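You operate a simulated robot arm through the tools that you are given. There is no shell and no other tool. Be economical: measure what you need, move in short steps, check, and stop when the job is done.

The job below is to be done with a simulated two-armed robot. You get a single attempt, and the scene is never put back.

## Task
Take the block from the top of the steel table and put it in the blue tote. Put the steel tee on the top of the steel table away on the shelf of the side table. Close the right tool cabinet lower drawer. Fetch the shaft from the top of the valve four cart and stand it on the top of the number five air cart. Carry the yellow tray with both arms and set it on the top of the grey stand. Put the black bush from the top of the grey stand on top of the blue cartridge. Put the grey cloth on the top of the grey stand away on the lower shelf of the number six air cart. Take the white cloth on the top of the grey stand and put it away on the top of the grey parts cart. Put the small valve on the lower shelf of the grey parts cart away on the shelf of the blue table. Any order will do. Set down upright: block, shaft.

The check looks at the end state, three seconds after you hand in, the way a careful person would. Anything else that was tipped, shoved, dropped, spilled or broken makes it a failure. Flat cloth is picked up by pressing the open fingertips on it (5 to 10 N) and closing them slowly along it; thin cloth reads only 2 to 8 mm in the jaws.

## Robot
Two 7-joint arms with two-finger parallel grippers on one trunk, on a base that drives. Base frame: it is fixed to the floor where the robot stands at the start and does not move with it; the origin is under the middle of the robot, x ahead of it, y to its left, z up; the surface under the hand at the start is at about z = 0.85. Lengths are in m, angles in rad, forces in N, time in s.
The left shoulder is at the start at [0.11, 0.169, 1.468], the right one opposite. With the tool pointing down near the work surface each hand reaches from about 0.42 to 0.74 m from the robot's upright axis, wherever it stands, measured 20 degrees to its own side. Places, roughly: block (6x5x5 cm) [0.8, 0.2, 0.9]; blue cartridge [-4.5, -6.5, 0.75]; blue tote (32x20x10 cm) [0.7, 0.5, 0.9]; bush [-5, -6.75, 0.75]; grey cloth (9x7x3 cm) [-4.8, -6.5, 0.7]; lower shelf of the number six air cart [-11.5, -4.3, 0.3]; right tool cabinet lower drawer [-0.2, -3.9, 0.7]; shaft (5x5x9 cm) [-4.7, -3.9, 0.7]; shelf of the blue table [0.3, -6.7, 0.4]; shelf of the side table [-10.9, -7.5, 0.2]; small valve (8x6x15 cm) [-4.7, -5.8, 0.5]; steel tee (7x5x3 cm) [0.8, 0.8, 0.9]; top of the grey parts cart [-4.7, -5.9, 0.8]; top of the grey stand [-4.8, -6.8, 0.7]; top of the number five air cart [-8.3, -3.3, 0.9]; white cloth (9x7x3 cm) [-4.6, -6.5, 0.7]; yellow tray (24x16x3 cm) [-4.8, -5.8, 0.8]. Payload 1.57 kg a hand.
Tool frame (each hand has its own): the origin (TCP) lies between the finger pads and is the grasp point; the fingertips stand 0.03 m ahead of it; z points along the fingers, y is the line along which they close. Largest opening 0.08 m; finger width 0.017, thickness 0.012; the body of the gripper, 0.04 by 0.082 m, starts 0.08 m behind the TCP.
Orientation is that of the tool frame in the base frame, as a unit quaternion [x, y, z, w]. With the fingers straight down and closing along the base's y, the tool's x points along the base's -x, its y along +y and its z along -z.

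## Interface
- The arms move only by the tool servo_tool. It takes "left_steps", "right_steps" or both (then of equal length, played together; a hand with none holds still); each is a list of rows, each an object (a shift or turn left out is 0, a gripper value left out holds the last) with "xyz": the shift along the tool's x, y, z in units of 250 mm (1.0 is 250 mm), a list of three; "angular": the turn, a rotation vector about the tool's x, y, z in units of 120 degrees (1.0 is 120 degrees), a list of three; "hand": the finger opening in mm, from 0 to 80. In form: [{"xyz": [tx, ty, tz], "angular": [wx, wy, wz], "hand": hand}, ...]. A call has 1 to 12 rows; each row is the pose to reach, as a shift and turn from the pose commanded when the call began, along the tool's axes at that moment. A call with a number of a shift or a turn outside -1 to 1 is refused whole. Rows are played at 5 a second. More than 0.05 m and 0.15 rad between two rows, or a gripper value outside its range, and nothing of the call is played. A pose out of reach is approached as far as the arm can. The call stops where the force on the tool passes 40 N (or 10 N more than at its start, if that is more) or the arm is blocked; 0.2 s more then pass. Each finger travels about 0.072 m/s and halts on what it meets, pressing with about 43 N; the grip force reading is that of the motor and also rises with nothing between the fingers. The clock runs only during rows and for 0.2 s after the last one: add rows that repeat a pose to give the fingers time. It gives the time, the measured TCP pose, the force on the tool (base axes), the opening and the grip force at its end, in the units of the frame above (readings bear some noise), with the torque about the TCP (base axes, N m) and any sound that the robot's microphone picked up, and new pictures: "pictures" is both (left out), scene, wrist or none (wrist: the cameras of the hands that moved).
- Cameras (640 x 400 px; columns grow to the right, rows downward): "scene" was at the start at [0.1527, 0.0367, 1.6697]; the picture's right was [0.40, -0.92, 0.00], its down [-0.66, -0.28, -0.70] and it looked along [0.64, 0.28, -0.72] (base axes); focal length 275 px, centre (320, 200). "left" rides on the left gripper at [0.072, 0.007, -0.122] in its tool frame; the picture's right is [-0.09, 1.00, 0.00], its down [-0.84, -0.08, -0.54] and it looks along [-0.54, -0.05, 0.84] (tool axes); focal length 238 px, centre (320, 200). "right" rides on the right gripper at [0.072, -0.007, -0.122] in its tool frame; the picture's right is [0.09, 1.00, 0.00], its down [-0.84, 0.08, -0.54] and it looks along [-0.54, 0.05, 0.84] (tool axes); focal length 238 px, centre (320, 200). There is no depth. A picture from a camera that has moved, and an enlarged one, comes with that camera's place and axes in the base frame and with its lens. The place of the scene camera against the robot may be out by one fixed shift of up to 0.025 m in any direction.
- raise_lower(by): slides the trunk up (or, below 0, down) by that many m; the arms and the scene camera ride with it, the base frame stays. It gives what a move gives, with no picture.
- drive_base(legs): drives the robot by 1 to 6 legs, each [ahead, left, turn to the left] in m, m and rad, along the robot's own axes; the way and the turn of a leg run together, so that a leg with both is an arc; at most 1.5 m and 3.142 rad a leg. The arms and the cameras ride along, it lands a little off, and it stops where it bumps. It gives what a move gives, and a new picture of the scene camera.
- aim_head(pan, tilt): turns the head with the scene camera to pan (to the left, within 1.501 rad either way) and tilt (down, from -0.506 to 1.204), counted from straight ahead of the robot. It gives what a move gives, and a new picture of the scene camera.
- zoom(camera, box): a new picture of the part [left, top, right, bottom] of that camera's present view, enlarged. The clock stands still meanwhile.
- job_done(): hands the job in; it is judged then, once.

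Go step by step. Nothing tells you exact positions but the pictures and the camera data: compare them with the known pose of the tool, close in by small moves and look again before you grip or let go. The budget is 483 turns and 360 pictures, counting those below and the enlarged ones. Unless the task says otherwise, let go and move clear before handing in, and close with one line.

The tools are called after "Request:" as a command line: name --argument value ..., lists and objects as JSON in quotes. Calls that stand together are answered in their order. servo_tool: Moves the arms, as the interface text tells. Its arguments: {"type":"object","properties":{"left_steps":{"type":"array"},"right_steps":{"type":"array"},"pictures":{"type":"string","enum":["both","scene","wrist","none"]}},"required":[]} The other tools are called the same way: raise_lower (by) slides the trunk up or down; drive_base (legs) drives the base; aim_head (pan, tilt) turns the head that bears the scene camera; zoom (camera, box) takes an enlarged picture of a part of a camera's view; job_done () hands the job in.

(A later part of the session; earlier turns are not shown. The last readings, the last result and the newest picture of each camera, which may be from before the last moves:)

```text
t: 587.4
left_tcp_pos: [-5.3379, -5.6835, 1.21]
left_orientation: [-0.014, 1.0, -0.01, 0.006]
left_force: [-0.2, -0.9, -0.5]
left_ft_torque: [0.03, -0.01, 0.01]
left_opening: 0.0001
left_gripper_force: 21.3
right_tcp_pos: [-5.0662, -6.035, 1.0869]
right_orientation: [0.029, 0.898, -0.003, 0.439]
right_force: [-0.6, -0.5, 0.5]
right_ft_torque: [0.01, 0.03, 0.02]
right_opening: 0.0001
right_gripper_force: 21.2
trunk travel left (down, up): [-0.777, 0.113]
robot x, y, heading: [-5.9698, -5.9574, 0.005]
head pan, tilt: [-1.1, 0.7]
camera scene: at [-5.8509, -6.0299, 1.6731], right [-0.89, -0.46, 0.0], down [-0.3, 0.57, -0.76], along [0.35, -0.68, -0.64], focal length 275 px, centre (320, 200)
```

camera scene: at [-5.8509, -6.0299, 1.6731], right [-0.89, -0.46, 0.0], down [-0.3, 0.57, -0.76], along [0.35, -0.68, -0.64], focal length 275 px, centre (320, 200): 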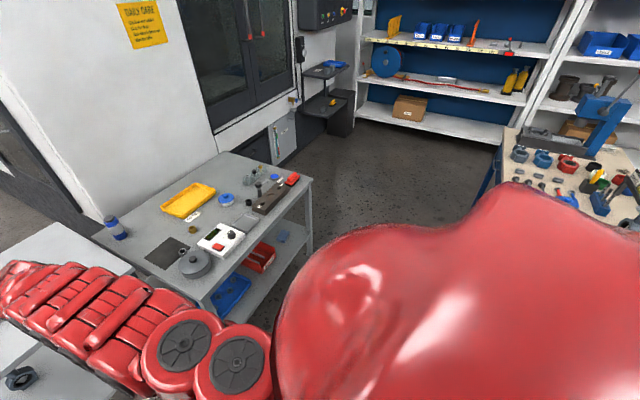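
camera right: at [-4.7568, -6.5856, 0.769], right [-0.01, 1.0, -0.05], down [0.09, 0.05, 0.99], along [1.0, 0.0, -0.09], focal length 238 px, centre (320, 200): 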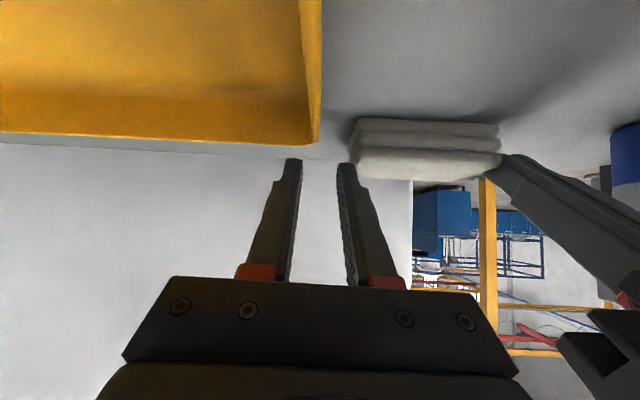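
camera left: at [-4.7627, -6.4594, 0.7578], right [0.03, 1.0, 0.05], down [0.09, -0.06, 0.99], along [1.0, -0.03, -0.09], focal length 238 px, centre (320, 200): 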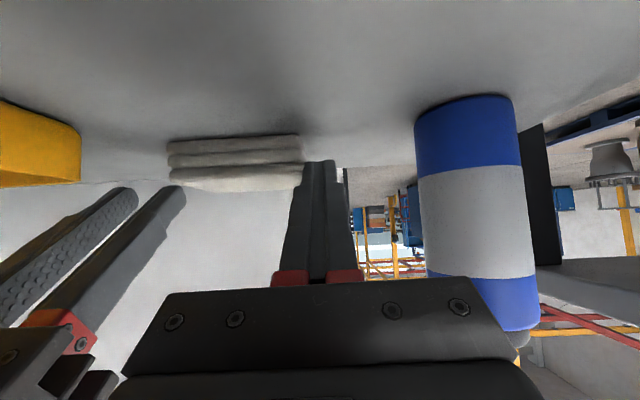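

Clear floor to the south. Slide to the bush.

Request:
drive_base --legs '[[0.05, -0.8, 0]]'

Request:
raise_lower --by -0.15

Request:
zoom --camera "right" --box '[0, 0, 640, 400]'

```text
t: 591.7
left_tcp_pos: [-5.2807, -6.4875, 1.2116]
left_orientation: [-0.015, 1.0, -0.01, 0.006]
left_force: [-0.1, -0.3, -0.5]
left_ft_torque: [-0.02, -0.02, -0.02]
left_opening: 0.0
left_gripper_force: 21.5
right_tcp_pos: [-5.0066, -6.8387, 1.0875]
right_orientation: [0.027, 0.898, -0.002, 0.439]
right_force: [-0.2, 0.7, -0.9]
right_ft_torque: [0.01, 0.03, 0.0]
right_opening: 0.0001
right_gripper_force: 21.2
trunk travel left (down, up): [-0.777, 0.113]
robot x, y, heading: [-5.9121, -6.7653, 0.008]
head pan, tilt: [-1.1, 0.7]
camera scene: at [-5.7937, -6.8343, 1.6731], right [-0.89, -0.46, 0.0], down [-0.3, 0.57, -0.77], along [0.35, -0.68, -0.64], focal length 275 px, centre (320, 200)
```

scene: 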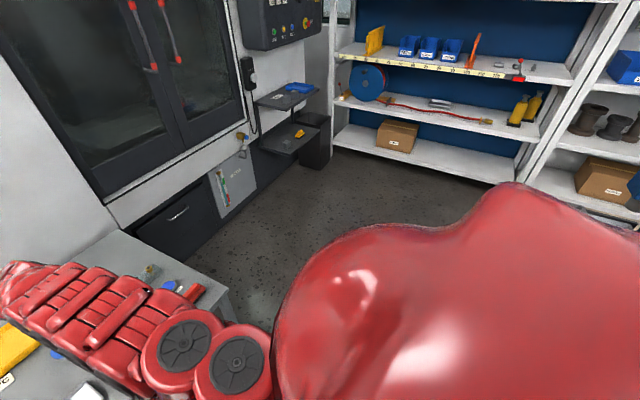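

```text
t: 593.4
left_tcp_pos: [-5.2799, -6.4878, 1.0613]
left_orientation: [-0.015, 1.0, -0.009, 0.006]
left_force: [0.0, 0.6, -0.6]
left_ft_torque: [-0.03, -0.02, 0.0]
left_opening: 0.0
left_gripper_force: 20.9
right_tcp_pos: [-5.0102, -6.8381, 0.937]
right_orientation: [0.027, 0.898, -0.002, 0.439]
right_force: [-0.1, 0.2, -0.1]
right_ft_torque: [-0.01, -0.03, 0.02]
right_opening: 0.0
right_gripper_force: 21.5
trunk travel left (down, up): [-0.627, 0.263]
robot x, y, heading: [-5.913, -6.7653, 0.012]
head pan, tilt: [-1.1, 0.7]
```

```text
1.00 times, centred on (320, 200) of right (not enlarged: the box is as wide or as high as the picture)
camera zoom: at [-5.1486, -6.8393, 0.9569], right [-0.01, 1.0, -0.05], down [0.09, 0.05, 0.99], along [1.0, 0.0, -0.09], focal length 238 px, centre (320, 200)
```

zoom: 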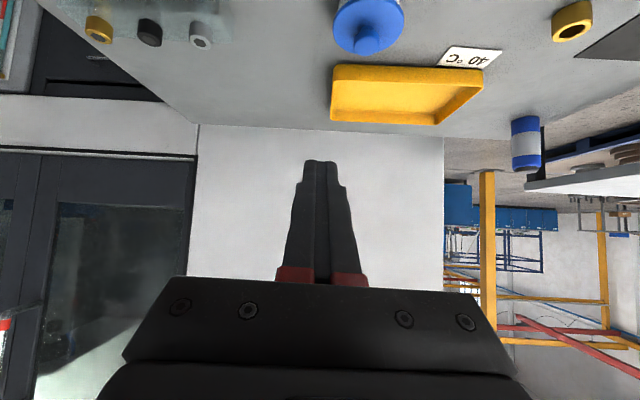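

Request:
aim_head --pan 0.0 --tilt 0.95

Request:
zoom --camera "scene" --box '[240, 60, 480, 210]'

```text
t: 594.8
left_tcp_pos: [-5.2813, -6.4878, 1.0605]
left_orientation: [-0.014, 1.0, -0.01, 0.006]
left_force: [0.0, -0.6, -0.4]
left_ft_torque: [0.01, 0.03, 0.02]
left_opening: 0.0
left_gripper_force: 21.2
right_tcp_pos: [-5.0085, -6.8395, 0.9369]
right_orientation: [0.027, 0.898, -0.002, 0.438]
right_force: [0.6, -0.5, 0.4]
right_ft_torque: [0.02, 0.0, 0.02]
right_opening: 0.0002
right_gripper_force: 21.2
trunk travel left (down, up): [-0.627, 0.263]
robot x, y, heading: [-5.9076, -6.7644, 0.011]
head pan, tilt: [0.0, 0.949]
camera scene: at [-5.7603, -6.7587, 1.5033], right [0.01, -1.0, 0.0], down [-0.81, -0.01, -0.58], along [0.58, 0.0, -0.81], focal length 275 px, centre (320, 200)
```

scene: 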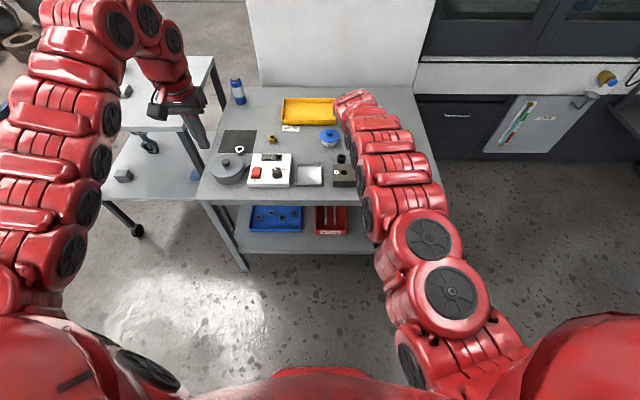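

```text
2.67 times, centred on (360, 135) of scene
camera zoom: at [-5.7603, -6.7587, 1.5033], right [0.01, -1.0, 0.0], down [-0.81, -0.01, -0.58], along [0.58, 0.0, -0.81], focal length 734 px, centre (213, 373)
```

zoom: 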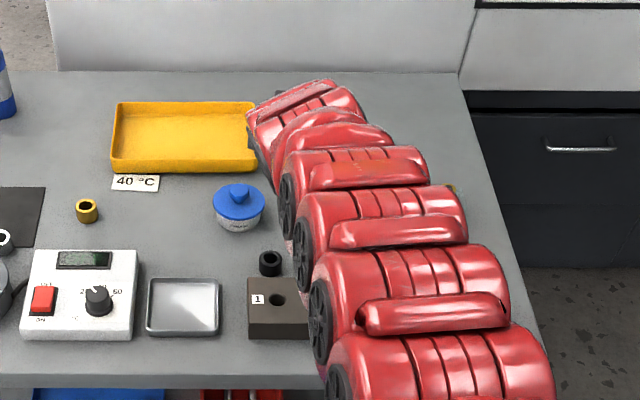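

The block in front of the bush is tall, so pick the bush with a steeper hand. Untilt the right hand to ~20° and open.

Request:
servo_tool --right_steps '[{"angular": [0, 0.06, 0], "hand": 40}, {"angular": [0, 0.12, 0], "hand": 60}, {"angular": [0, 0.18, 0]}, {"angular": [0, 0.24, 0]}, {"angular": [0, 0.27, 0]}, {"angular": [0, 0.27, 0]}]' --pictures "wrist"

```text
t: 596.2
left_tcp_pos: [-5.2811, -6.4866, 1.0617]
left_orientation: [-0.014, 1.0, -0.012, 0.006]
left_force: [-0.2, 0.5, 0.2]
left_ft_torque: [0.01, 0.0, 0.02]
left_opening: 0.0
left_gripper_force: 21.7
right_tcp_pos: [-5.1057, -6.8444, 0.9402]
right_orientation: [0.027, 0.981, 0.004, 0.192]
right_force: [-0.8, 0.1, 0.6]
right_ft_torque: [-0.04, 0.02, -0.05]
right_opening: 0.0602
right_gripper_force: 0.1
right hand out of reach, approached as far as the arm can: row 1, 2, 3, 4, 5, 6
trunk travel left (down, up): [-0.627, 0.263]
robot x, y, heading: [-5.9138, -6.7644, 0.008]
head pan, tilt: [0.0, 0.949]
camera right: at [-5.2177, -6.8469, 1.0277], right [-0.03, 1.0, -0.02], down [0.58, 0.03, 0.82], along [0.82, 0.02, -0.58], focal length 238 px, centre (320, 200)
```

right: 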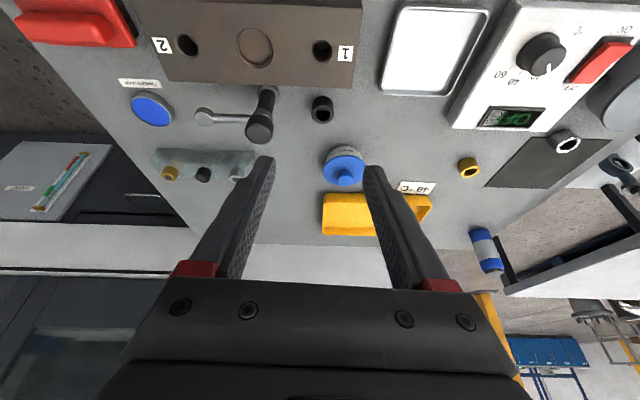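

Request:
drive_base --legs '[[0.075, 0, 0]]'

Request:
raise_lower --by -0.1

Request:
zoom --camera "right" --box '[0, 0, 640, 400]'

```text
t: 597.2
left_tcp_pos: [-5.205, -6.4861, 1.0617]
left_orientation: [-0.015, 1.0, -0.01, 0.005]
left_force: [-0.7, 0.8, -0.9]
left_ft_torque: [0.02, 0.0, -0.01]
left_opening: 0.0
left_gripper_force: 21.2
right_tcp_pos: [-5.0287, -6.8467, 0.9377]
right_orientation: [0.028, 0.981, 0.005, 0.19]
right_force: [0.4, 0.3, 0.2]
right_ft_torque: [0.0, 0.01, -0.02]
right_opening: 0.06
right_gripper_force: 0.0
trunk travel left (down, up): [-0.627, 0.263]
robot x, y, heading: [-5.8366, -6.7659, 0.008]
head pan, tilt: [0.0, 0.949]
camera scene: at [-5.6847, -6.7579, 1.5032], right [0.01, -1.0, 0.0], down [-0.81, -0.01, -0.58], along [0.58, 0.0, -0.81], focal length 275 px, centre (320, 200)
```

scene: 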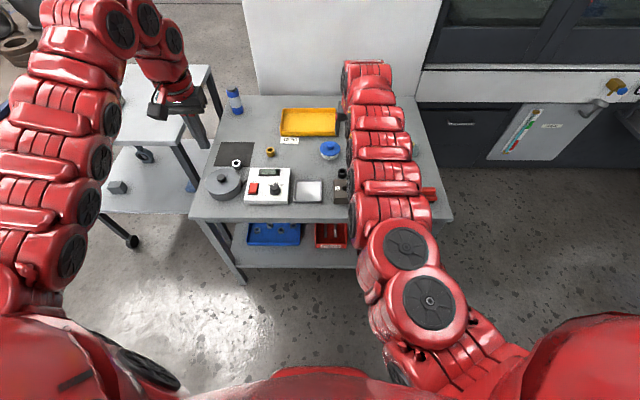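

```text
t: 598.5
left_tcp_pos: [-5.2062, -6.4882, 0.961]
left_orientation: [-0.015, 1.0, -0.01, 0.006]
left_force: [0.4, 1.4, -0.2]
left_ft_torque: [0.0, -0.02, -0.04]
left_opening: 0.0
left_gripper_force: 21.4
right_tcp_pos: [-5.029, -6.846, 0.8397]
right_orientation: [0.027, 0.981, 0.005, 0.189]
right_force: [0.3, -0.3, -0.1]
right_ft_torque: [-0.03, -0.03, 0.01]
right_opening: 0.0602
right_gripper_force: 0.0
trunk travel left (down, up): [-0.527, 0.363]
robot x, y, heading: [-5.8367, -6.7662, 0.008]
head pan, tilt: [0.0, 0.949]
```

```text
1.00 times, centred on (320, 200) of right (not enlarged: the box is as wide or as high as the picture)
camera zoom: at [-5.1417, -6.8493, 0.9268], right [-0.03, 1.0, -0.01], down [0.58, 0.03, 0.82], along [0.82, 0.02, -0.58], focal length 238 px, centre (320, 200)
```

zoom: 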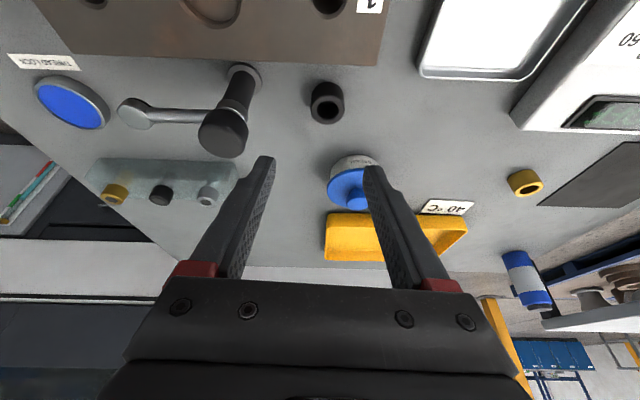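

Request:
servo_tool --right_steps '[{"xyz": [0.0, 0.024, 0.06], "hand": 50}, {"xyz": [0.03, 0.024, 0.13]}, {"xyz": [0.06, 0.024, 0.2]}, {"xyz": [0.09, 0.024, 0.28]}, {"xyz": [0.11, 0.024, 0.34]}, {"xyz": [0.11, 0.024, 0.34]}]' --pictures "wrist"

```text
t: 599.9
left_tcp_pos: [-5.205, -6.4876, 0.9599]
left_orientation: [-0.015, 1.0, -0.01, 0.006]
left_force: [0.3, -0.6, -0.4]
left_ft_torque: [0.0, 0.03, 0.01]
left_opening: 0.0002
left_gripper_force: 20.8
right_tcp_pos: [-5.0301, -6.8393, 0.7504]
right_orientation: [0.028, 0.981, 0.005, 0.192]
right_force: [0.0, -0.7, 0.0]
right_ft_torque: [-0.03, -0.01, -0.06]
right_opening: 0.0501
right_gripper_force: 0.0
right hand out of reach, approached as far as the arm can: row 4, 5, 6
trunk travel left (down, up): [-0.527, 0.363]
robot x, y, heading: [-5.8372, -6.7655, 0.009]
head pan, tilt: [0.0, 0.949]
camera right: at [-5.142, -6.8415, 0.8382], right [-0.03, 1.0, -0.01], down [0.58, 0.03, 0.82], along [0.82, 0.02, -0.58], focal length 238 px, centre (320, 200)
```

right: 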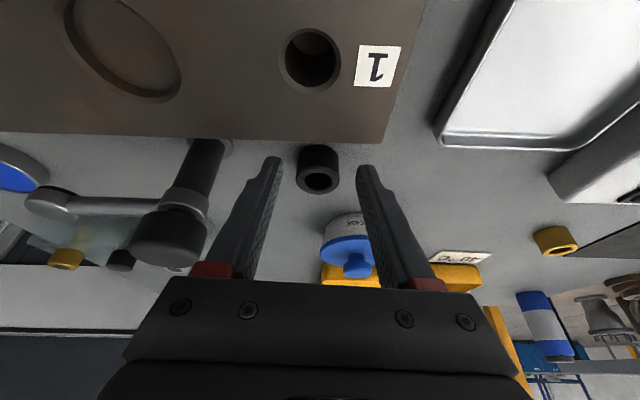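

The bush sits between the fingers. Lower 1 cm and close.

Request:
raise_lower --by -0.01

Request:
servo_tool --right_steps '[{"hand": 40}, {"hand": 25}, {"hand": 15}, {"hand": 15}, {"hand": 15}]' --pictures "wrist"

```text
t: 600.5
left_tcp_pos: [-5.2066, -6.4862, 0.9507]
left_orientation: [-0.014, 1.0, -0.009, 0.006]
left_force: [-1.3, 0.1, 0.9]
left_ft_torque: [-0.01, 0.01, 0.01]
left_opening: 0.0001
left_gripper_force: 21.3
right_tcp_pos: [-5.0303, -6.8385, 0.7405]
right_orientation: [0.028, 0.981, 0.004, 0.19]
right_force: [-0.4, 0.1, 0.4]
right_ft_torque: [-0.03, -0.01, -0.01]
right_opening: 0.0501
right_gripper_force: 0.1
trunk travel left (down, up): [-0.517, 0.373]
robot x, y, heading: [-5.8382, -6.7652, 0.012]
head pan, tilt: [0.0, 0.949]
```

```text
t: 601.7
left_tcp_pos: [-5.2058, -6.4884, 0.9503]
left_orientation: [-0.015, 1.0, -0.01, 0.005]
left_force: [0.5, -0.5, -0.4]
left_ft_torque: [0.03, 0.04, -0.01]
left_opening: 0.0001
left_gripper_force: 21.3
right_tcp_pos: [-5.0297, -6.8387, 0.7403]
right_orientation: [0.029, 0.981, 0.004, 0.19]
right_force: [-1.2, 0.5, 0.2]
right_ft_torque: [0.04, 0.01, -0.03]
right_opening: 0.0149
right_gripper_force: 0.0
trunk travel left (down, up): [-0.517, 0.373]
robot x, y, heading: [-5.834, -6.7628, 0.006]
head pan, tilt: [0.0, 0.949]
camera right: at [-5.1423, -6.8416, 0.8278], right [-0.03, 1.0, -0.01], down [0.58, 0.03, 0.82], along [0.82, 0.02, -0.58], focal length 238 px, centre (320, 200)
```

right: 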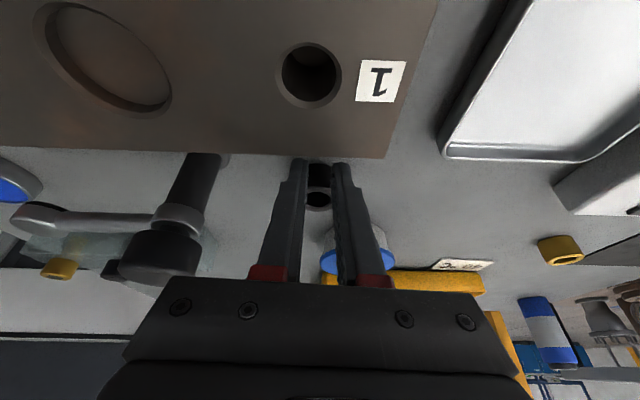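

The fingers closed just in front of it; reopen and move 2.5 cm forward.

Request:
servo_tool --right_steps '[{"hand": 30}, {"hand": 50}, {"hand": 50}]' --pictures "none"

Request:
drive_base --legs '[[0.024, 0, 0]]'

Request:
zoom --camera "right" --box '[160, 80, 480, 280]'

```text
t: 602.5
left_tcp_pos: [-5.2062, -6.4876, 0.9501]
left_orientation: [-0.015, 1.0, -0.01, 0.006]
left_force: [-0.1, 0.4, -0.2]
left_ft_torque: [0.0, 0.03, -0.03]
left_opening: 0.0
left_gripper_force: 21.5
right_tcp_pos: [-5.0316, -6.8384, 0.7394]
right_orientation: [0.028, 0.981, 0.005, 0.19]
right_force: [0.3, 0.1, 0.5]
right_ft_torque: [0.0, 0.0, -0.03]
right_opening: 0.0499
right_gripper_force: 0.0
trunk travel left (down, up): [-0.517, 0.373]
robot x, y, heading: [-5.8389, -6.7613, 0.009]
head pan, tilt: [0.0, 0.949]
```

```text
t: 603.3
left_tcp_pos: [-5.1807, -6.4879, 0.95]
left_orientation: [-0.015, 1.0, -0.01, 0.007]
left_force: [-0.2, -0.5, -0.7]
left_ft_torque: [-0.01, -0.02, -0.03]
left_opening: 0.0
left_gripper_force: 21.0
right_tcp_pos: [-5.006, -6.838, 0.7408]
right_orientation: [0.028, 0.981, 0.005, 0.191]
right_force: [1.0, 0.2, 0.6]
right_ft_torque: [0.01, 0.03, 0.03]
right_opening: 0.05
right_gripper_force: 0.1
trunk travel left (down, up): [-0.517, 0.373]
robot x, y, heading: [-5.8118, -6.7656, 0.008]
head pan, tilt: [0.0, 0.949]
camera scene: at [-5.6614, -6.7579, 1.3933], right [0.01, -1.0, 0.0], down [-0.81, -0.01, -0.58], along [0.58, 0.0, -0.81], focal length 275 px, centre (320, 200)
```

scene: 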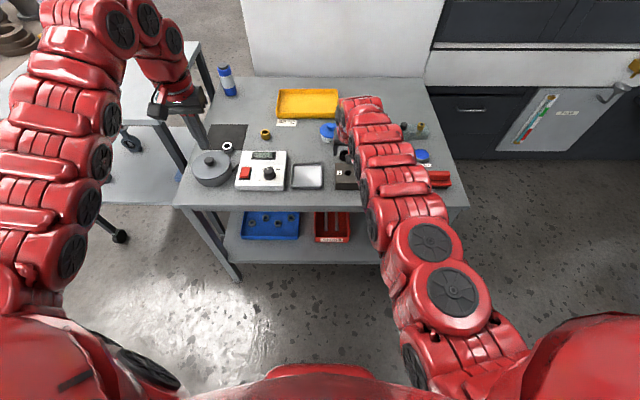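

```text
2.00 times, centred on (320, 180) of right
camera zoom: at [-5.1184, -6.8413, 0.8276], right [-0.03, 1.0, -0.01], down [0.58, 0.03, 0.82], along [0.82, 0.02, -0.58], focal length 477 px, centre (320, 240)
```

zoom: 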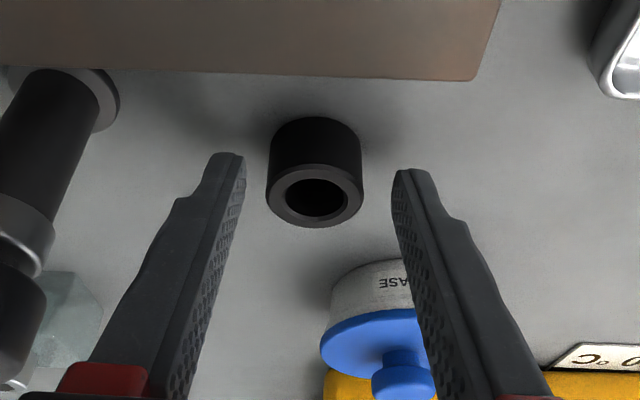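

Now bush is at (-5.002, -6.84), 3 cm OD. Lower 6 mm and close.

Request:
raise_lower --by -0.006

Request:
servo_tool --right_steps '[{"hand": 40}, {"hand": 28}, {"hand": 18}, {"hand": 18}, {"hand": 18}]' --pictures "wrist"

```text
t: 603.9
left_tcp_pos: [-5.1821, -6.4865, 0.9442]
left_orientation: [-0.015, 1.0, -0.01, 0.006]
left_force: [-0.7, -0.5, -0.1]
left_ft_torque: [0.01, -0.01, -0.01]
left_opening: 0.0001
left_gripper_force: 21.6
right_tcp_pos: [-5.0061, -6.8389, 0.7338]
right_orientation: [0.028, 0.981, 0.004, 0.191]
right_force: [0.4, 0.1, -0.3]
right_ft_torque: [0.04, 0.01, 0.02]
right_opening: 0.05
right_gripper_force: 0.2
trunk travel left (down, up): [-0.511, 0.379]
robot x, y, heading: [-5.8134, -6.7633, 0.009]
head pan, tilt: [0.0, 0.949]
```

```text
t: 605.1
left_tcp_pos: [-5.1814, -6.4873, 0.9446]
left_orientation: [-0.015, 1.0, -0.009, 0.007]
left_force: [-0.3, -0.5, 0.1]
left_ft_torque: [-0.01, 0.04, 0.02]
left_opening: 0.0
left_gripper_force: 21.4
right_tcp_pos: [-5.007, -6.8386, 0.7337]
right_orientation: [0.029, 0.981, 0.004, 0.19]
right_force: [-0.4, -1.0, 2.2]
right_ft_torque: [-0.09, 0.0, -0.05]
right_opening: 0.0319
right_gripper_force: 40.6
trunk travel left (down, up): [-0.511, 0.379]
robot x, y, heading: [-5.813, -6.7631, 0.008]
head pan, tilt: [0.0, 0.949]
camera right: at [-5.1186, -6.8412, 0.822], right [-0.03, 1.0, -0.01], down [0.58, 0.03, 0.82], along [0.82, 0.02, -0.58], focal length 238 px, centre (320, 200)
```

right: 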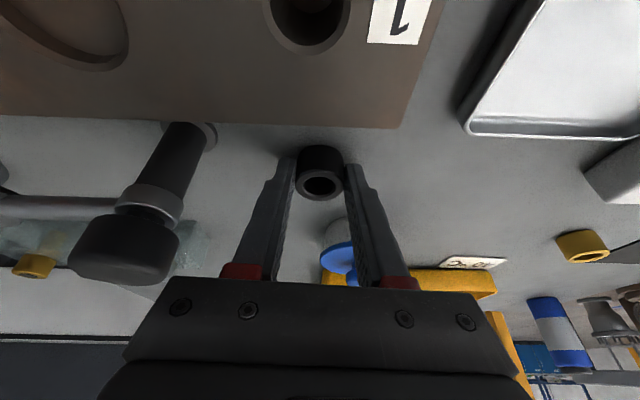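

Bush gripped at 32 mm. Lift it and move it to the open spot near (-4.80, -6.47) for regripping with a flatter hand.

Request:
raise_lower --by 0.16

Request:
drive_base --legs '[[0.19, 0.37, 0]]'

Request:
zoom --camera "right" --box '[0, 0, 640, 400]'

```text
t: 606.9
left_tcp_pos: [-5.1824, -6.4877, 1.1041]
left_orientation: [-0.015, 1.0, -0.009, 0.007]
left_force: [-0.1, -0.2, 0.5]
left_ft_torque: [0.03, -0.01, 0.03]
left_opening: 0.0
left_gripper_force: 21.0
right_tcp_pos: [-5.0066, -6.838, 0.8935]
right_orientation: [0.028, 0.981, 0.005, 0.19]
right_force: [0.3, 0.1, -0.7]
right_ft_torque: [0.0, 0.02, 0.0]
right_opening: 0.0319
right_gripper_force: 40.3
trunk travel left (down, up): [-0.671, 0.219]
robot x, y, heading: [-5.8153, -6.7641, 0.003]
head pan, tilt: [0.0, 0.949]
```

```text
t: 609.5
left_tcp_pos: [-4.9937, -6.1178, 1.1041]
left_orientation: [-0.013, 1.0, -0.01, 0.006]
left_force: [0.7, -0.5, 0.3]
left_ft_torque: [0.01, 0.0, -0.02]
left_opening: 0.0
left_gripper_force: 21.4
right_tcp_pos: [-4.8205, -6.4704, 0.8929]
right_orientation: [0.03, 0.981, 0.004, 0.19]
right_force: [-0.7, 0.0, -2.1]
right_ft_torque: [-0.03, -0.01, 0.02]
right_opening: 0.0319
right_gripper_force: 40.4
trunk travel left (down, up): [-0.671, 0.219]
robot x, y, heading: [-5.628, -6.3883, 0.003]
head pan, tilt: [0.0, 0.949]
camera scene: at [-5.4752, -6.3871, 1.5473], right [0.0, -1.0, 0.0], down [-0.81, 0.0, -0.58], along [0.58, 0.0, -0.81], focal length 275 px, centre (320, 200)
```

scene: 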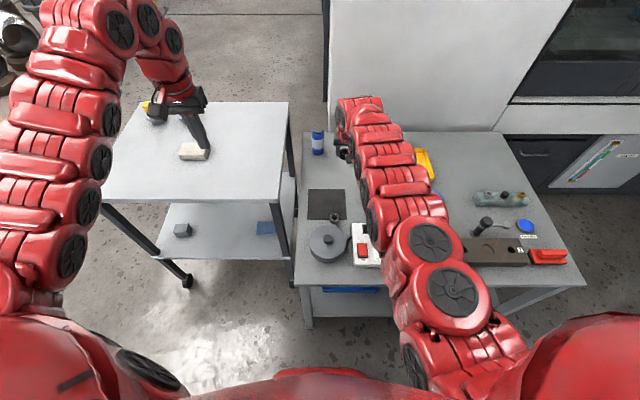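

```text
1.00 times, centred on (320, 200) of right (not enlarged: the box is as wide or as high as the picture)
camera zoom: at [-4.9324, -6.4732, 0.9817], right [-0.03, 1.0, -0.01], down [0.58, 0.03, 0.82], along [0.82, 0.01, -0.58], focal length 238 px, centre (320, 200)
```

zoom: 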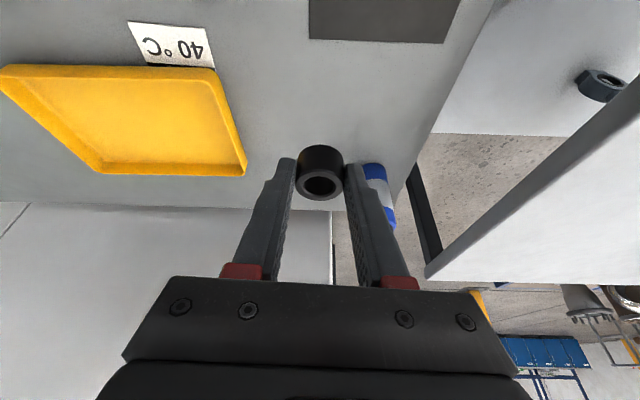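

Request:
drive_base --legs '[[0.025, 0, 0]]'

Request:
raise_lower --by -0.152

Request:
raise_lower --by -0.007

```text
t: 610.3
left_tcp_pos: [-4.9724, -6.1189, 1.106]
left_orientation: [-0.014, 1.0, -0.009, 0.008]
left_force: [0.1, -0.3, 0.5]
left_ft_torque: [0.03, -0.03, 0.0]
left_opening: 0.0002
left_gripper_force: 21.4
right_tcp_pos: [-4.7978, -6.4707, 0.8962]
right_orientation: [0.029, 0.981, 0.005, 0.191]
right_force: [-0.6, -0.1, -1.8]
right_ft_torque: [0.0, 0.01, 0.02]
right_opening: 0.0318
right_gripper_force: 40.0
trunk travel left (down, up): [-0.671, 0.219]
robot x, y, heading: [-5.6028, -6.3942, 0.002]
head pan, tilt: [0.0, 0.949]
camera scene: at [-5.4542, -6.3873, 1.5477], right [0.0, -1.0, 0.0], down [-0.81, 0.0, -0.58], along [0.58, 0.0, -0.81], focal length 275 px, centre (320, 200)
```

scene: 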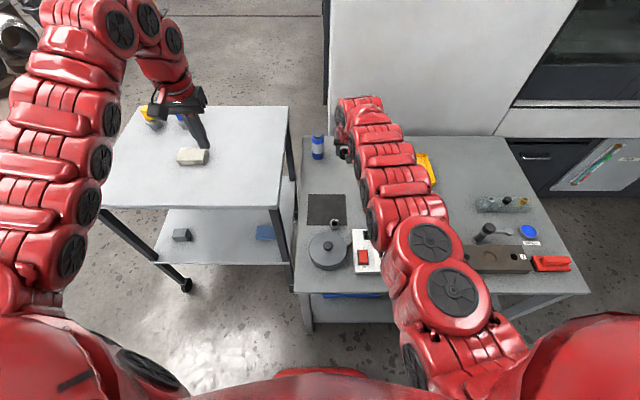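

```text
t: 612.1
left_tcp_pos: [-4.9712, -6.1175, 0.9527]
left_orientation: [-0.013, 1.0, -0.01, 0.005]
left_force: [0.1, 0.0, 0.8]
left_ft_torque: [0.02, 0.01, 0.01]
left_opening: 0.0001
left_gripper_force: 21.5
right_tcp_pos: [-4.7967, -6.4713, 0.7433]
right_orientation: [0.03, 0.981, 0.005, 0.19]
right_force: [0.4, 0.2, -1.1]
right_ft_torque: [0.02, 0.01, 0.03]
right_opening: 0.0319
right_gripper_force: 40.1
trunk travel left (down, up): [-0.519, 0.371]
robot x, y, heading: [-5.603, -6.3911, 0.005]
head pan, tilt: [0.0, 0.949]
```

```text
t: 612.6
left_tcp_pos: [-4.9702, -6.1174, 0.9458]
left_orientation: [-0.013, 1.0, -0.01, 0.007]
left_force: [-0.8, 0.6, -0.8]
left_ft_torque: [0.01, -0.02, 0.02]
left_opening: 0.0003
left_gripper_force: 21.3
right_tcp_pos: [-4.7966, -6.4708, 0.735]
right_orientation: [0.03, 0.981, 0.004, 0.191]
right_force: [0.6, 0.9, -0.9]
right_ft_torque: [0.01, 0.03, -0.01]
right_opening: 0.0318
right_gripper_force: 40.9
trunk travel left (down, up): [-0.512, 0.378]
robot x, y, heading: [-5.6044, -6.3907, 0.01]
head pan, tilt: [0.0, 0.949]
```

Request:
raise_lower --by -0.003

Request:
servo_tool --right_steps '[{"hand": 34}, {"hand": 38}, {"hand": 50}, {"hand": 55}]' --pictures "wrist"

```text
t: 613.1
left_tcp_pos: [-4.971, -6.1191, 0.943]
left_orientation: [-0.014, 1.0, -0.009, 0.006]
left_force: [0.2, -0.5, -0.2]
left_ft_torque: [0.01, 0.0, -0.02]
left_opening: 0.0
left_gripper_force: 20.9
right_tcp_pos: [-4.7963, -6.4704, 0.7346]
right_orientation: [0.03, 0.981, 0.003, 0.192]
right_force: [1.0, -0.1, 8.3]
right_ft_torque: [-0.19, -0.09, 0.0]
right_opening: 0.0319
right_gripper_force: 40.0
trunk travel left (down, up): [-0.509, 0.381]
robot x, y, heading: [-5.603, -6.3901, 0.002]
head pan, tilt: [0.0, 0.949]
```

```text
t: 614.1
left_tcp_pos: [-4.9715, -6.1179, 0.9433]
left_orientation: [-0.013, 1.0, -0.01, 0.006]
left_force: [-0.2, 0.2, -0.3]
left_ft_torque: [0.01, 0.0, 0.03]
left_opening: 0.0003
left_gripper_force: 21.5
right_tcp_pos: [-4.796, -6.471, 0.7316]
right_orientation: [0.03, 0.981, 0.004, 0.191]
right_force: [0.1, -1.1, 1.0]
right_ft_torque: [-0.01, 0.01, 0.01]
right_opening: 0.0551
right_gripper_force: 0.1
trunk travel left (down, up): [-0.509, 0.381]
robot x, y, heading: [-5.6031, -6.3918, 0.0]
head pan, tilt: [0.0, 0.949]
camera right: at [-4.9082, -6.4728, 0.8198], right [-0.03, 1.0, -0.01], down [0.58, 0.03, 0.82], along [0.82, 0.01, -0.58], focal length 238 px, centre (320, 200)
```

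right: 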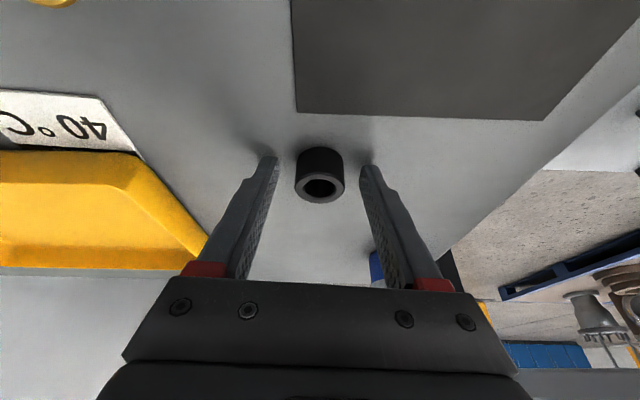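

Bush stands on the stand. Raise, tilt the right hand to 52°, and regrip near the fingertips.

Request:
raise_lower --by 0.09

Request:
servo_tool --right_steps '[{"angular": [0, -0.06, 0]}, {"angular": [0, -0.12, 0]}, {"angular": [0, -0.18, 0]}, {"angular": [0, -0.24, 0]}, {"angular": [0, -0.25, 0]}, {"angular": [0, -0.25, 0]}]' --pictures "wrist"

```text
t: 615.4
left_tcp_pos: [-4.9694, -6.1172, 1.0336]
left_orientation: [-0.013, 1.0, -0.01, 0.006]
left_force: [0.1, 0.8, -0.1]
left_ft_torque: [0.04, 0.0, 0.03]
left_opening: 0.0
left_gripper_force: 21.5
right_tcp_pos: [-4.7961, -6.4701, 0.8207]
right_orientation: [0.029, 0.981, 0.004, 0.191]
right_force: [0.3, -0.8, -0.1]
right_ft_torque: [-0.01, 0.02, -0.02]
right_opening: 0.0547
right_gripper_force: 0.0
trunk travel left (down, up): [-0.599, 0.291]
robot x, y, heading: [-5.6013, -6.389, 0.004]
head pan, tilt: [0.0, 0.949]
```

```text
t: 616.8
left_tcp_pos: [-4.9698, -6.119, 1.0335]
left_orientation: [-0.013, 1.0, -0.01, 0.006]
left_force: [0.4, 0.0, -0.1]
left_ft_torque: [0.01, -0.02, 0.0]
left_opening: 0.0001
left_gripper_force: 21.2
right_tcp_pos: [-4.7965, -6.4696, 0.8228]
right_orientation: [0.03, 0.899, -0.003, 0.438]
right_force: [-0.3, -0.5, 0.1]
right_ft_torque: [-0.02, -0.01, 0.01]
right_opening: 0.055
right_gripper_force: 0.0
trunk travel left (down, up): [-0.599, 0.291]
robot x, y, heading: [-5.6027, -6.3918, 0.003]
head pan, tilt: [0.0, 0.949]
camera right: at [-4.9363, -6.4695, 0.8422], right [0.0, 1.0, -0.05], down [0.09, 0.05, 0.99], along [1.0, 0.0, -0.09], focal length 238 px, centre (320, 200)
```

right: 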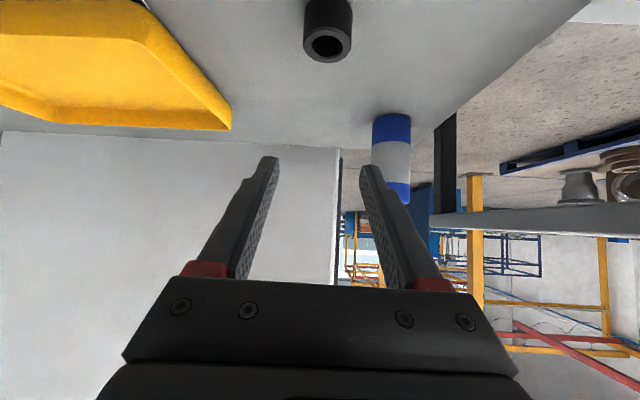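

Request:
drive_base --legs '[[-0.015, 0, 0]]'

Request:
raise_lower --by -0.086

Request:
zoom --camera "right" --box '[160, 60, 480, 260]'

```text
t: 617.6
left_tcp_pos: [-4.9832, -6.1178, 1.0318]
left_orientation: [-0.012, 1.0, -0.01, 0.005]
left_force: [-0.7, -0.2, 0.0]
left_ft_torque: [0.03, 0.0, -0.02]
left_opening: 0.0001
left_gripper_force: 21.3
right_tcp_pos: [-4.8097, -6.4705, 0.821]
right_orientation: [0.029, 0.899, -0.003, 0.437]
right_force: [0.2, 0.1, -0.1]
right_ft_torque: [0.0, 0.05, -0.07]
right_opening: 0.055
right_gripper_force: 0.1
trunk travel left (down, up): [-0.599, 0.291]
robot x, y, heading: [-5.6169, -6.3914, 0.004]
head pan, tilt: [0.0, 0.949]
camera scene: at [-5.4643, -6.387, 1.4751], right [0.0, -1.0, 0.0], down [-0.81, 0.0, -0.58], along [0.58, 0.0, -0.81], focal length 275 px, centre (320, 200)
```

scene: 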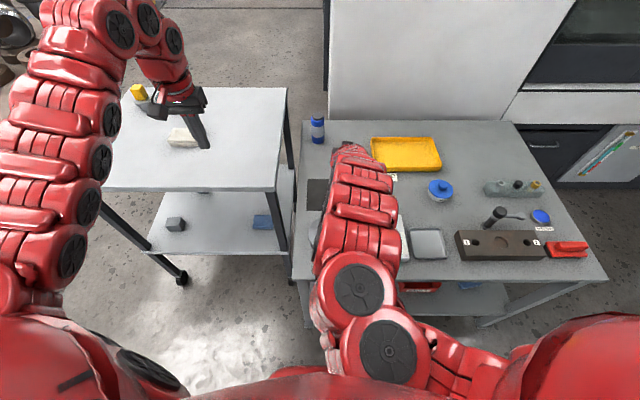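

```text
t: 618.8
left_tcp_pos: [-4.9858, -6.1202, 0.9474]
left_orientation: [-0.012, 1.0, -0.01, 0.007]
left_force: [0.1, -0.2, -0.4]
left_ft_torque: [0.0, 0.0, 0.03]
left_opening: 0.0
left_gripper_force: 21.1
right_tcp_pos: [-4.8111, -6.4693, 0.7367]
right_orientation: [0.03, 0.899, -0.004, 0.438]
right_force: [-0.4, -0.6, -0.6]
right_ft_torque: [0.0, -0.02, 0.01]
right_opening: 0.0552
right_gripper_force: 0.0
trunk travel left (down, up): [-0.513, 0.377]
robot x, y, heading: [-5.6169, -6.3955, 0.004]
head pan, tilt: [0.0, 0.949]
```

```text
2.00 times, centred on (320, 160) of right
camera zoom: at [-4.951, -6.47, 0.7564], right [0.0, 1.0, -0.05], down [0.09, 0.05, 0.99], along [1.0, -0.01, -0.09], focal length 477 px, centre (320, 280)
```

zoom: 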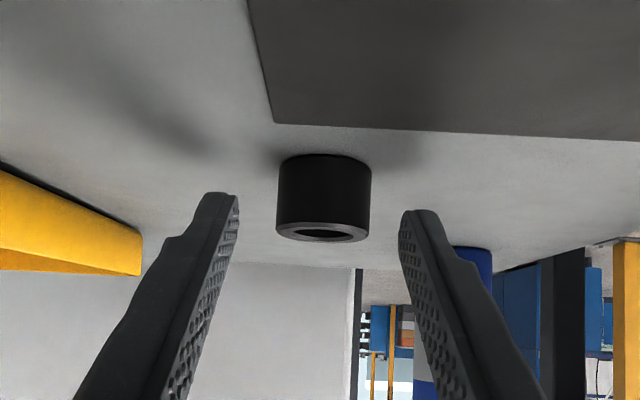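

Request:
raise_lower --by -0.005

Request:
servo_tool --right_steps '[{"hand": 42}, {"hand": 30}, {"hand": 20}, {"hand": 20}, {"hand": 20}]' --pictures "wrist"

```text
t: 619.3
left_tcp_pos: [-4.9846, -6.1176, 0.9414]
left_orientation: [-0.013, 1.0, -0.01, 0.006]
left_force: [0.1, 0.3, 0.6]
left_ft_torque: [0.03, -0.01, 0.0]
left_opening: 0.0
left_gripper_force: 21.5
right_tcp_pos: [-4.8111, -6.4703, 0.732]
right_orientation: [0.03, 0.899, -0.004, 0.437]
right_force: [-0.3, -0.1, 0.2]
right_ft_torque: [0.01, 0.0, 0.03]
right_opening: 0.0551
right_gripper_force: 0.0
trunk travel left (down, up): [-0.508, 0.382]
robot x, y, heading: [-5.6189, -6.3898, 0.002]
head pan, tilt: [0.0, 0.949]
```

```text
t: 620.5
left_tcp_pos: [-4.9846, -6.1183, 0.9427]
left_orientation: [-0.012, 1.0, -0.01, 0.006]
left_force: [-0.5, -0.2, 0.4]
left_ft_torque: [-0.01, 0.0, 0.01]
left_opening: 0.0
left_gripper_force: 21.5
right_tcp_pos: [-4.8102, -6.4701, 0.732]
right_orientation: [0.03, 0.899, -0.004, 0.437]
right_force: [-0.3, 0.6, 1.0]
right_ft_torque: [0.01, 0.0, 0.0]
right_opening: 0.0318
right_gripper_force: 40.4
trunk travel left (down, up): [-0.508, 0.382]
robot x, y, heading: [-5.6133, -6.3934, 0.006]
head pan, tilt: [0.0, 0.949]
camera right: at [-4.9509, -6.4699, 0.7512], right [0.0, 1.0, -0.05], down [0.09, 0.05, 0.99], along [1.0, -0.01, -0.09], focal length 238 px, centre (320, 200)
```

right: 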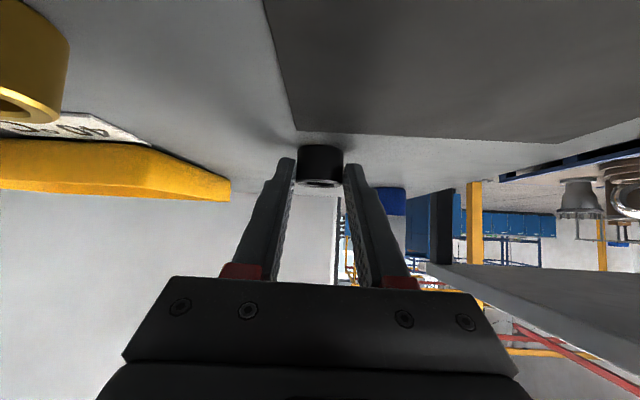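

Gripped again. Lift and bring it near the cartridge.

Request:
raise_lower --by 0.16

Request:
drive_base --legs '[[0.08, 0.094, 0]]'

Request:
zoom --camera "right" --box '[0, 0, 640, 400]'

```text
t: 622.4
left_tcp_pos: [-4.9848, -6.1193, 1.1011]
left_orientation: [-0.012, 1.0, -0.009, 0.007]
left_force: [-0.3, -0.4, -0.2]
left_ft_torque: [0.01, -0.02, -0.01]
left_opening: 0.0
left_gripper_force: 21.7
right_tcp_pos: [-4.8112, -6.4708, 0.8914]
right_orientation: [0.031, 0.898, -0.004, 0.438]
right_force: [0.3, 0.5, -1.2]
right_ft_torque: [-0.01, 0.04, -0.05]
right_opening: 0.0319
right_gripper_force: 40.3
trunk travel left (down, up): [-0.668, 0.222]
robot x, y, heading: [-5.6165, -6.3943, 0.002]
head pan, tilt: [0.0, 0.949]
```

```text
t: 623.6
left_tcp_pos: [-4.9043, -6.0264, 1.1014]
left_orientation: [-0.012, 1.0, -0.01, 0.006]
left_force: [0.1, 0.5, 0.3]
left_ft_torque: [-0.05, 0.02, -0.02]
left_opening: 0.0002
left_gripper_force: 21.2
right_tcp_pos: [-4.7309, -6.3791, 0.8908]
right_orientation: [0.031, 0.899, -0.005, 0.438]
right_force: [-0.4, -0.1, -0.5]
right_ft_torque: [-0.01, 0.01, -0.02]
right_opening: 0.0318
right_gripper_force: 40.1
trunk travel left (down, up): [-0.668, 0.222]
robot x, y, heading: [-5.5385, -6.3002, 0.005]
head pan, tilt: [0.0, 0.949]
camera scene: at [-5.3861, -6.295, 1.5444], right [0.0, -1.0, 0.0], down [-0.81, 0.0, -0.58], along [0.58, 0.0, -0.81], focal length 275 px, centre (320, 200)
```

scene: 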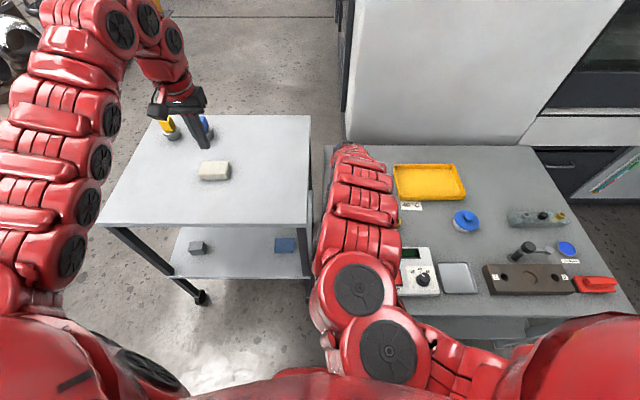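

```text
1.00 times, centred on (320, 200) of right (not enlarged: the box is as wide or as high as the picture)
camera zoom: at [-4.8711, -6.3778, 0.9113], right [0.0, 1.0, -0.05], down [0.09, 0.05, 0.99], along [1.0, -0.01, -0.09], focal length 238 px, centre (320, 200)
```

zoom: 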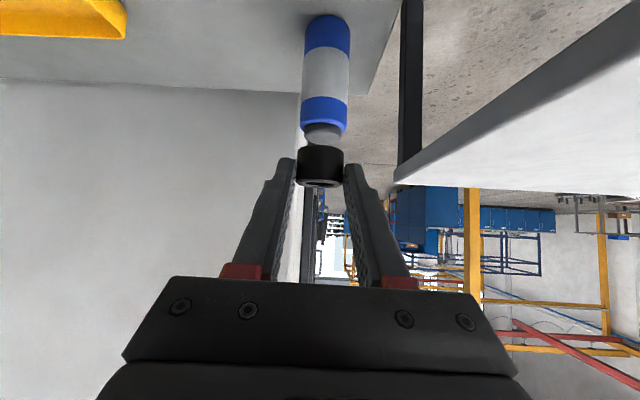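

Cartridge axis at about (-4.62, -6.382), top ≈ 0.813. Raise the hand relative to the trunk for reach, then lower the trunk.

Request:
servo_tool --right_steps '[{"xyz": [-0.07, -0.004, -0.057]}, {"xyz": [-0.15, -0.008, -0.115]}, {"xyz": [-0.22, -0.012, -0.172]}, {"xyz": [-0.25, -0.012, -0.195]}, {"xyz": [-0.25, -0.012, -0.195]}]' --pictures "none"

```text
t: 624.8
left_tcp_pos: [-4.9039, -6.0259, 1.101]
left_orientation: [-0.012, 1.0, -0.01, 0.005]
left_force: [0.6, 0.0, -0.3]
left_ft_torque: [-0.01, 0.02, -0.03]
left_opening: 0.0
left_gripper_force: 21.6
right_tcp_pos: [-4.7158, -6.3795, 0.9661]
right_orientation: [0.03, 0.899, -0.004, 0.438]
right_force: [-0.8, -0.3, -0.9]
right_ft_torque: [-0.02, 0.04, 0.0]
right_opening: 0.0319
right_gripper_force: 40.1
right hand out of reach, approached as far as the arm can: row 2, 3, 4, 5
trunk travel left (down, up): [-0.668, 0.222]
robot x, y, heading: [-5.539, -6.3026, 0.005]
head pan, tilt: [0.0, 0.949]
```

Request:
raise_lower --by -0.09

Request:
servo_tool --right_steps '[{"xyz": [-0.05, -0.01, 0.063]}, {"xyz": [-0.1, -0.014, 0.126]}, {"xyz": [-0.15, -0.014, 0.19]}, {"xyz": [-0.19, -0.014, 0.243]}, {"xyz": [-0.19, -0.014, 0.243]}]' --pictures "wrist"

```text
t: 626.0
left_tcp_pos: [-4.9049, -6.027, 1.0125]
left_orientation: [-0.012, 1.0, -0.009, 0.007]
left_force: [1.0, 0.1, -0.2]
left_ft_torque: [-0.01, -0.02, -0.04]
left_opening: 0.0001
left_gripper_force: 20.9
right_tcp_pos: [-4.7163, -6.3791, 0.8764]
right_orientation: [0.03, 0.899, -0.004, 0.438]
right_force: [-0.3, -0.2, -0.5]
right_ft_torque: [0.03, 0.05, 0.02]
right_opening: 0.0318
right_gripper_force: 40.5
trunk travel left (down, up): [-0.578, 0.312]
robot x, y, heading: [-5.5354, -6.3019, 0.002]
head pan, tilt: [0.0, 0.949]
```

```text
t: 627.2
left_tcp_pos: [-4.9047, -6.0264, 1.0111]
left_orientation: [-0.012, 1.0, -0.01, 0.006]
left_force: [0.7, 0.1, 0.3]
left_ft_torque: [-0.03, -0.02, 0.01]
left_opening: 0.0
left_gripper_force: 21.5
right_tcp_pos: [-4.6405, -6.3875, 0.8747]
right_orientation: [0.031, 0.898, -0.004, 0.438]
right_force: [0.1, 0.5, -1.5]
right_ft_torque: [-0.02, 0.01, -0.02]
right_opening: 0.0314
right_gripper_force: 40.0
trunk travel left (down, up): [-0.578, 0.312]
robot x, y, heading: [-5.5373, -6.2998, 0.006]
head pan, tilt: [0.0, 0.949]
camera right: at [-4.7803, -6.3862, 0.8947], right [0.0, 1.0, -0.05], down [0.09, 0.05, 0.99], along [1.0, -0.01, -0.09], focal length 238 px, centre (320, 200)
```

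right: 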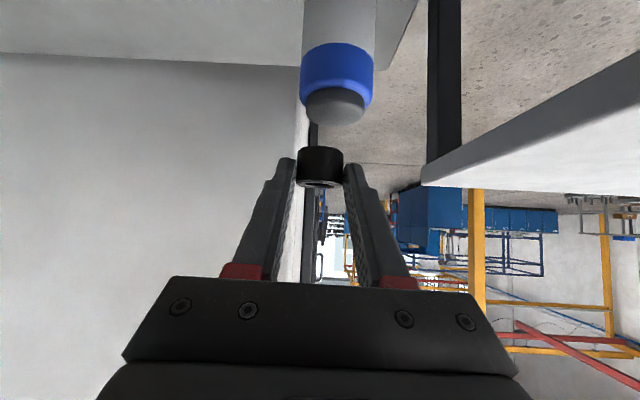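

Cap centre seems ~8 mm north and ~8 mm further. Correct and lower slowly.

Request:
servo_tool --right_steps '[{"xyz": [-0.01, 0.015, 0.013]}, {"xyz": [-0.02, 0.03, 0.025]}, {"xyz": [-0.02, 0.03, 0.025]}]' --pictures "none"

Request:
raise_lower --by -0.022

Request:
zoom --camera "right" --box '[160, 40, 480, 240]'

```text
t: 628.0
left_tcp_pos: [-4.9041, -6.0252, 1.011]
left_orientation: [-0.012, 1.0, -0.009, 0.006]
left_force: [0.4, 0.0, 1.1]
left_ft_torque: [-0.03, 0.01, 0.03]
left_opening: 0.0002
left_gripper_force: 22.0
right_tcp_pos: [-4.6332, -6.3805, 0.8752]
right_orientation: [0.03, 0.899, -0.003, 0.437]
right_force: [0.5, 0.4, -0.2]
right_ft_torque: [0.0, -0.01, 0.0]
right_opening: 0.0318
right_gripper_force: 40.4
trunk travel left (down, up): [-0.578, 0.312]
robot x, y, heading: [-5.5357, -6.2968, 0.002]
head pan, tilt: [0.0, 0.949]
```

```text
t: 628.7
left_tcp_pos: [-4.9045, -6.0268, 0.9894]
left_orientation: [-0.011, 1.0, -0.01, 0.006]
left_force: [-0.3, 0.1, -0.1]
left_ft_torque: [-0.01, -0.01, -0.03]
left_opening: 0.0001
left_gripper_force: 21.0
right_tcp_pos: [-4.6314, -6.3813, 0.8536]
right_orientation: [0.03, 0.899, -0.002, 0.437]
right_force: [0.2, 0.0, -1.3]
right_ft_torque: [0.02, 0.03, 0.0]
right_opening: 0.0319
right_gripper_force: 40.7
trunk travel left (down, up): [-0.556, 0.334]
robot x, y, heading: [-5.5347, -6.2996, 0.003]
head pan, tilt: [0.0, 0.949]
```

```text
2.00 times, centred on (320, 140) of right
camera zoom: at [-4.7721, -6.3798, 0.8731], right [0.0, 1.0, -0.05], down [0.09, 0.05, 0.99], along [1.0, -0.01, -0.09], focal length 477 px, centre (320, 320)
```

zoom: 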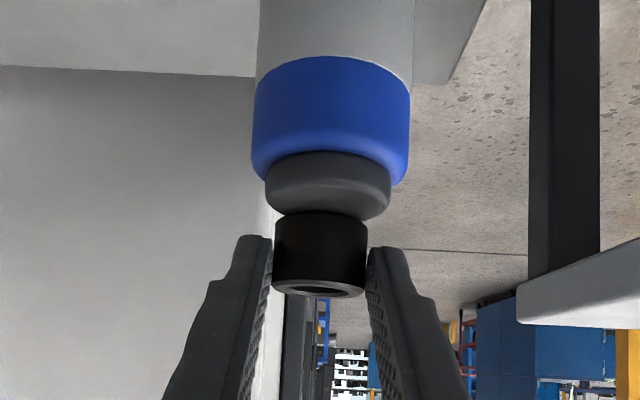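

Aligned within ~2 mm. Lower onto the cap.

Request:
raise_lower --by -0.01

Request:
raise_lower --by -0.004

Request:
zoom --camera "right" --box '[160, 40, 480, 240]'

```text
t: 629.3
left_tcp_pos: [-4.9082, -6.0255, 0.9829]
left_orientation: [-0.012, 1.0, -0.01, 0.008]
left_force: [0.7, -0.2, 0.4]
left_ft_torque: [0.02, -0.03, 0.01]
left_opening: 0.0001
left_gripper_force: 21.0
right_tcp_pos: [-4.6324, -6.3786, 0.8526]
right_orientation: [0.029, 0.896, -0.002, 0.443]
right_force: [2.5, -0.8, 29.8]
right_ft_torque: [-0.25, -0.45, -0.08]
right_opening: 0.0317
right_gripper_force: 40.0
trunk travel left (down, up): [-0.546, 0.344]
robot x, y, heading: [-5.538, -6.2991, 0.001]
head pan, tilt: [0.0, 0.949]
```

```text
t: 629.8
left_tcp_pos: [-4.9087, -6.0257, 0.9784]
left_orientation: [-0.012, 1.0, -0.011, 0.007]
left_force: [0.5, -0.6, 0.4]
left_ft_torque: [0.03, 0.0, 0.01]
left_opening: 0.0
left_gripper_force: 21.7
right_tcp_pos: [-4.6335, -6.379, 0.8471]
right_orientation: [0.03, 0.896, -0.004, 0.442]
right_force: [4.5, -1.0, 39.4]
right_ft_torque: [-0.43, -0.89, -0.01]
right_opening: 0.0315
right_gripper_force: 40.1
trunk travel left (down, up): [-0.542, 0.348]
robot x, y, heading: [-5.5391, -6.2992, -0.001]
head pan, tilt: [0.0, 0.949]
```

```text
2.00 times, centred on (320, 140) of right
camera zoom: at [-4.7738, -6.3792, 0.8653], right [0.0, 1.0, -0.05], down [0.08, 0.05, 1.0], along [1.0, 0.0, -0.08], focal length 477 px, centre (320, 320)
```

zoom: 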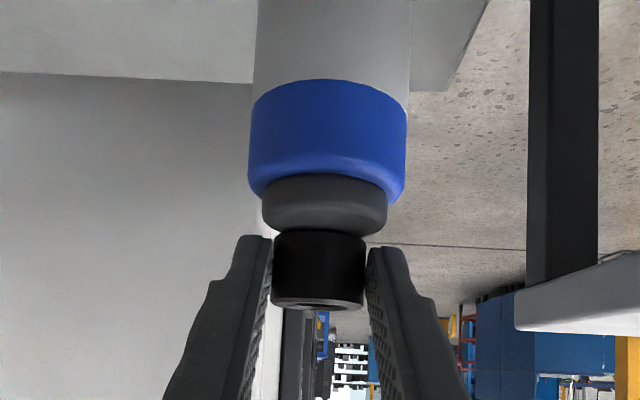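

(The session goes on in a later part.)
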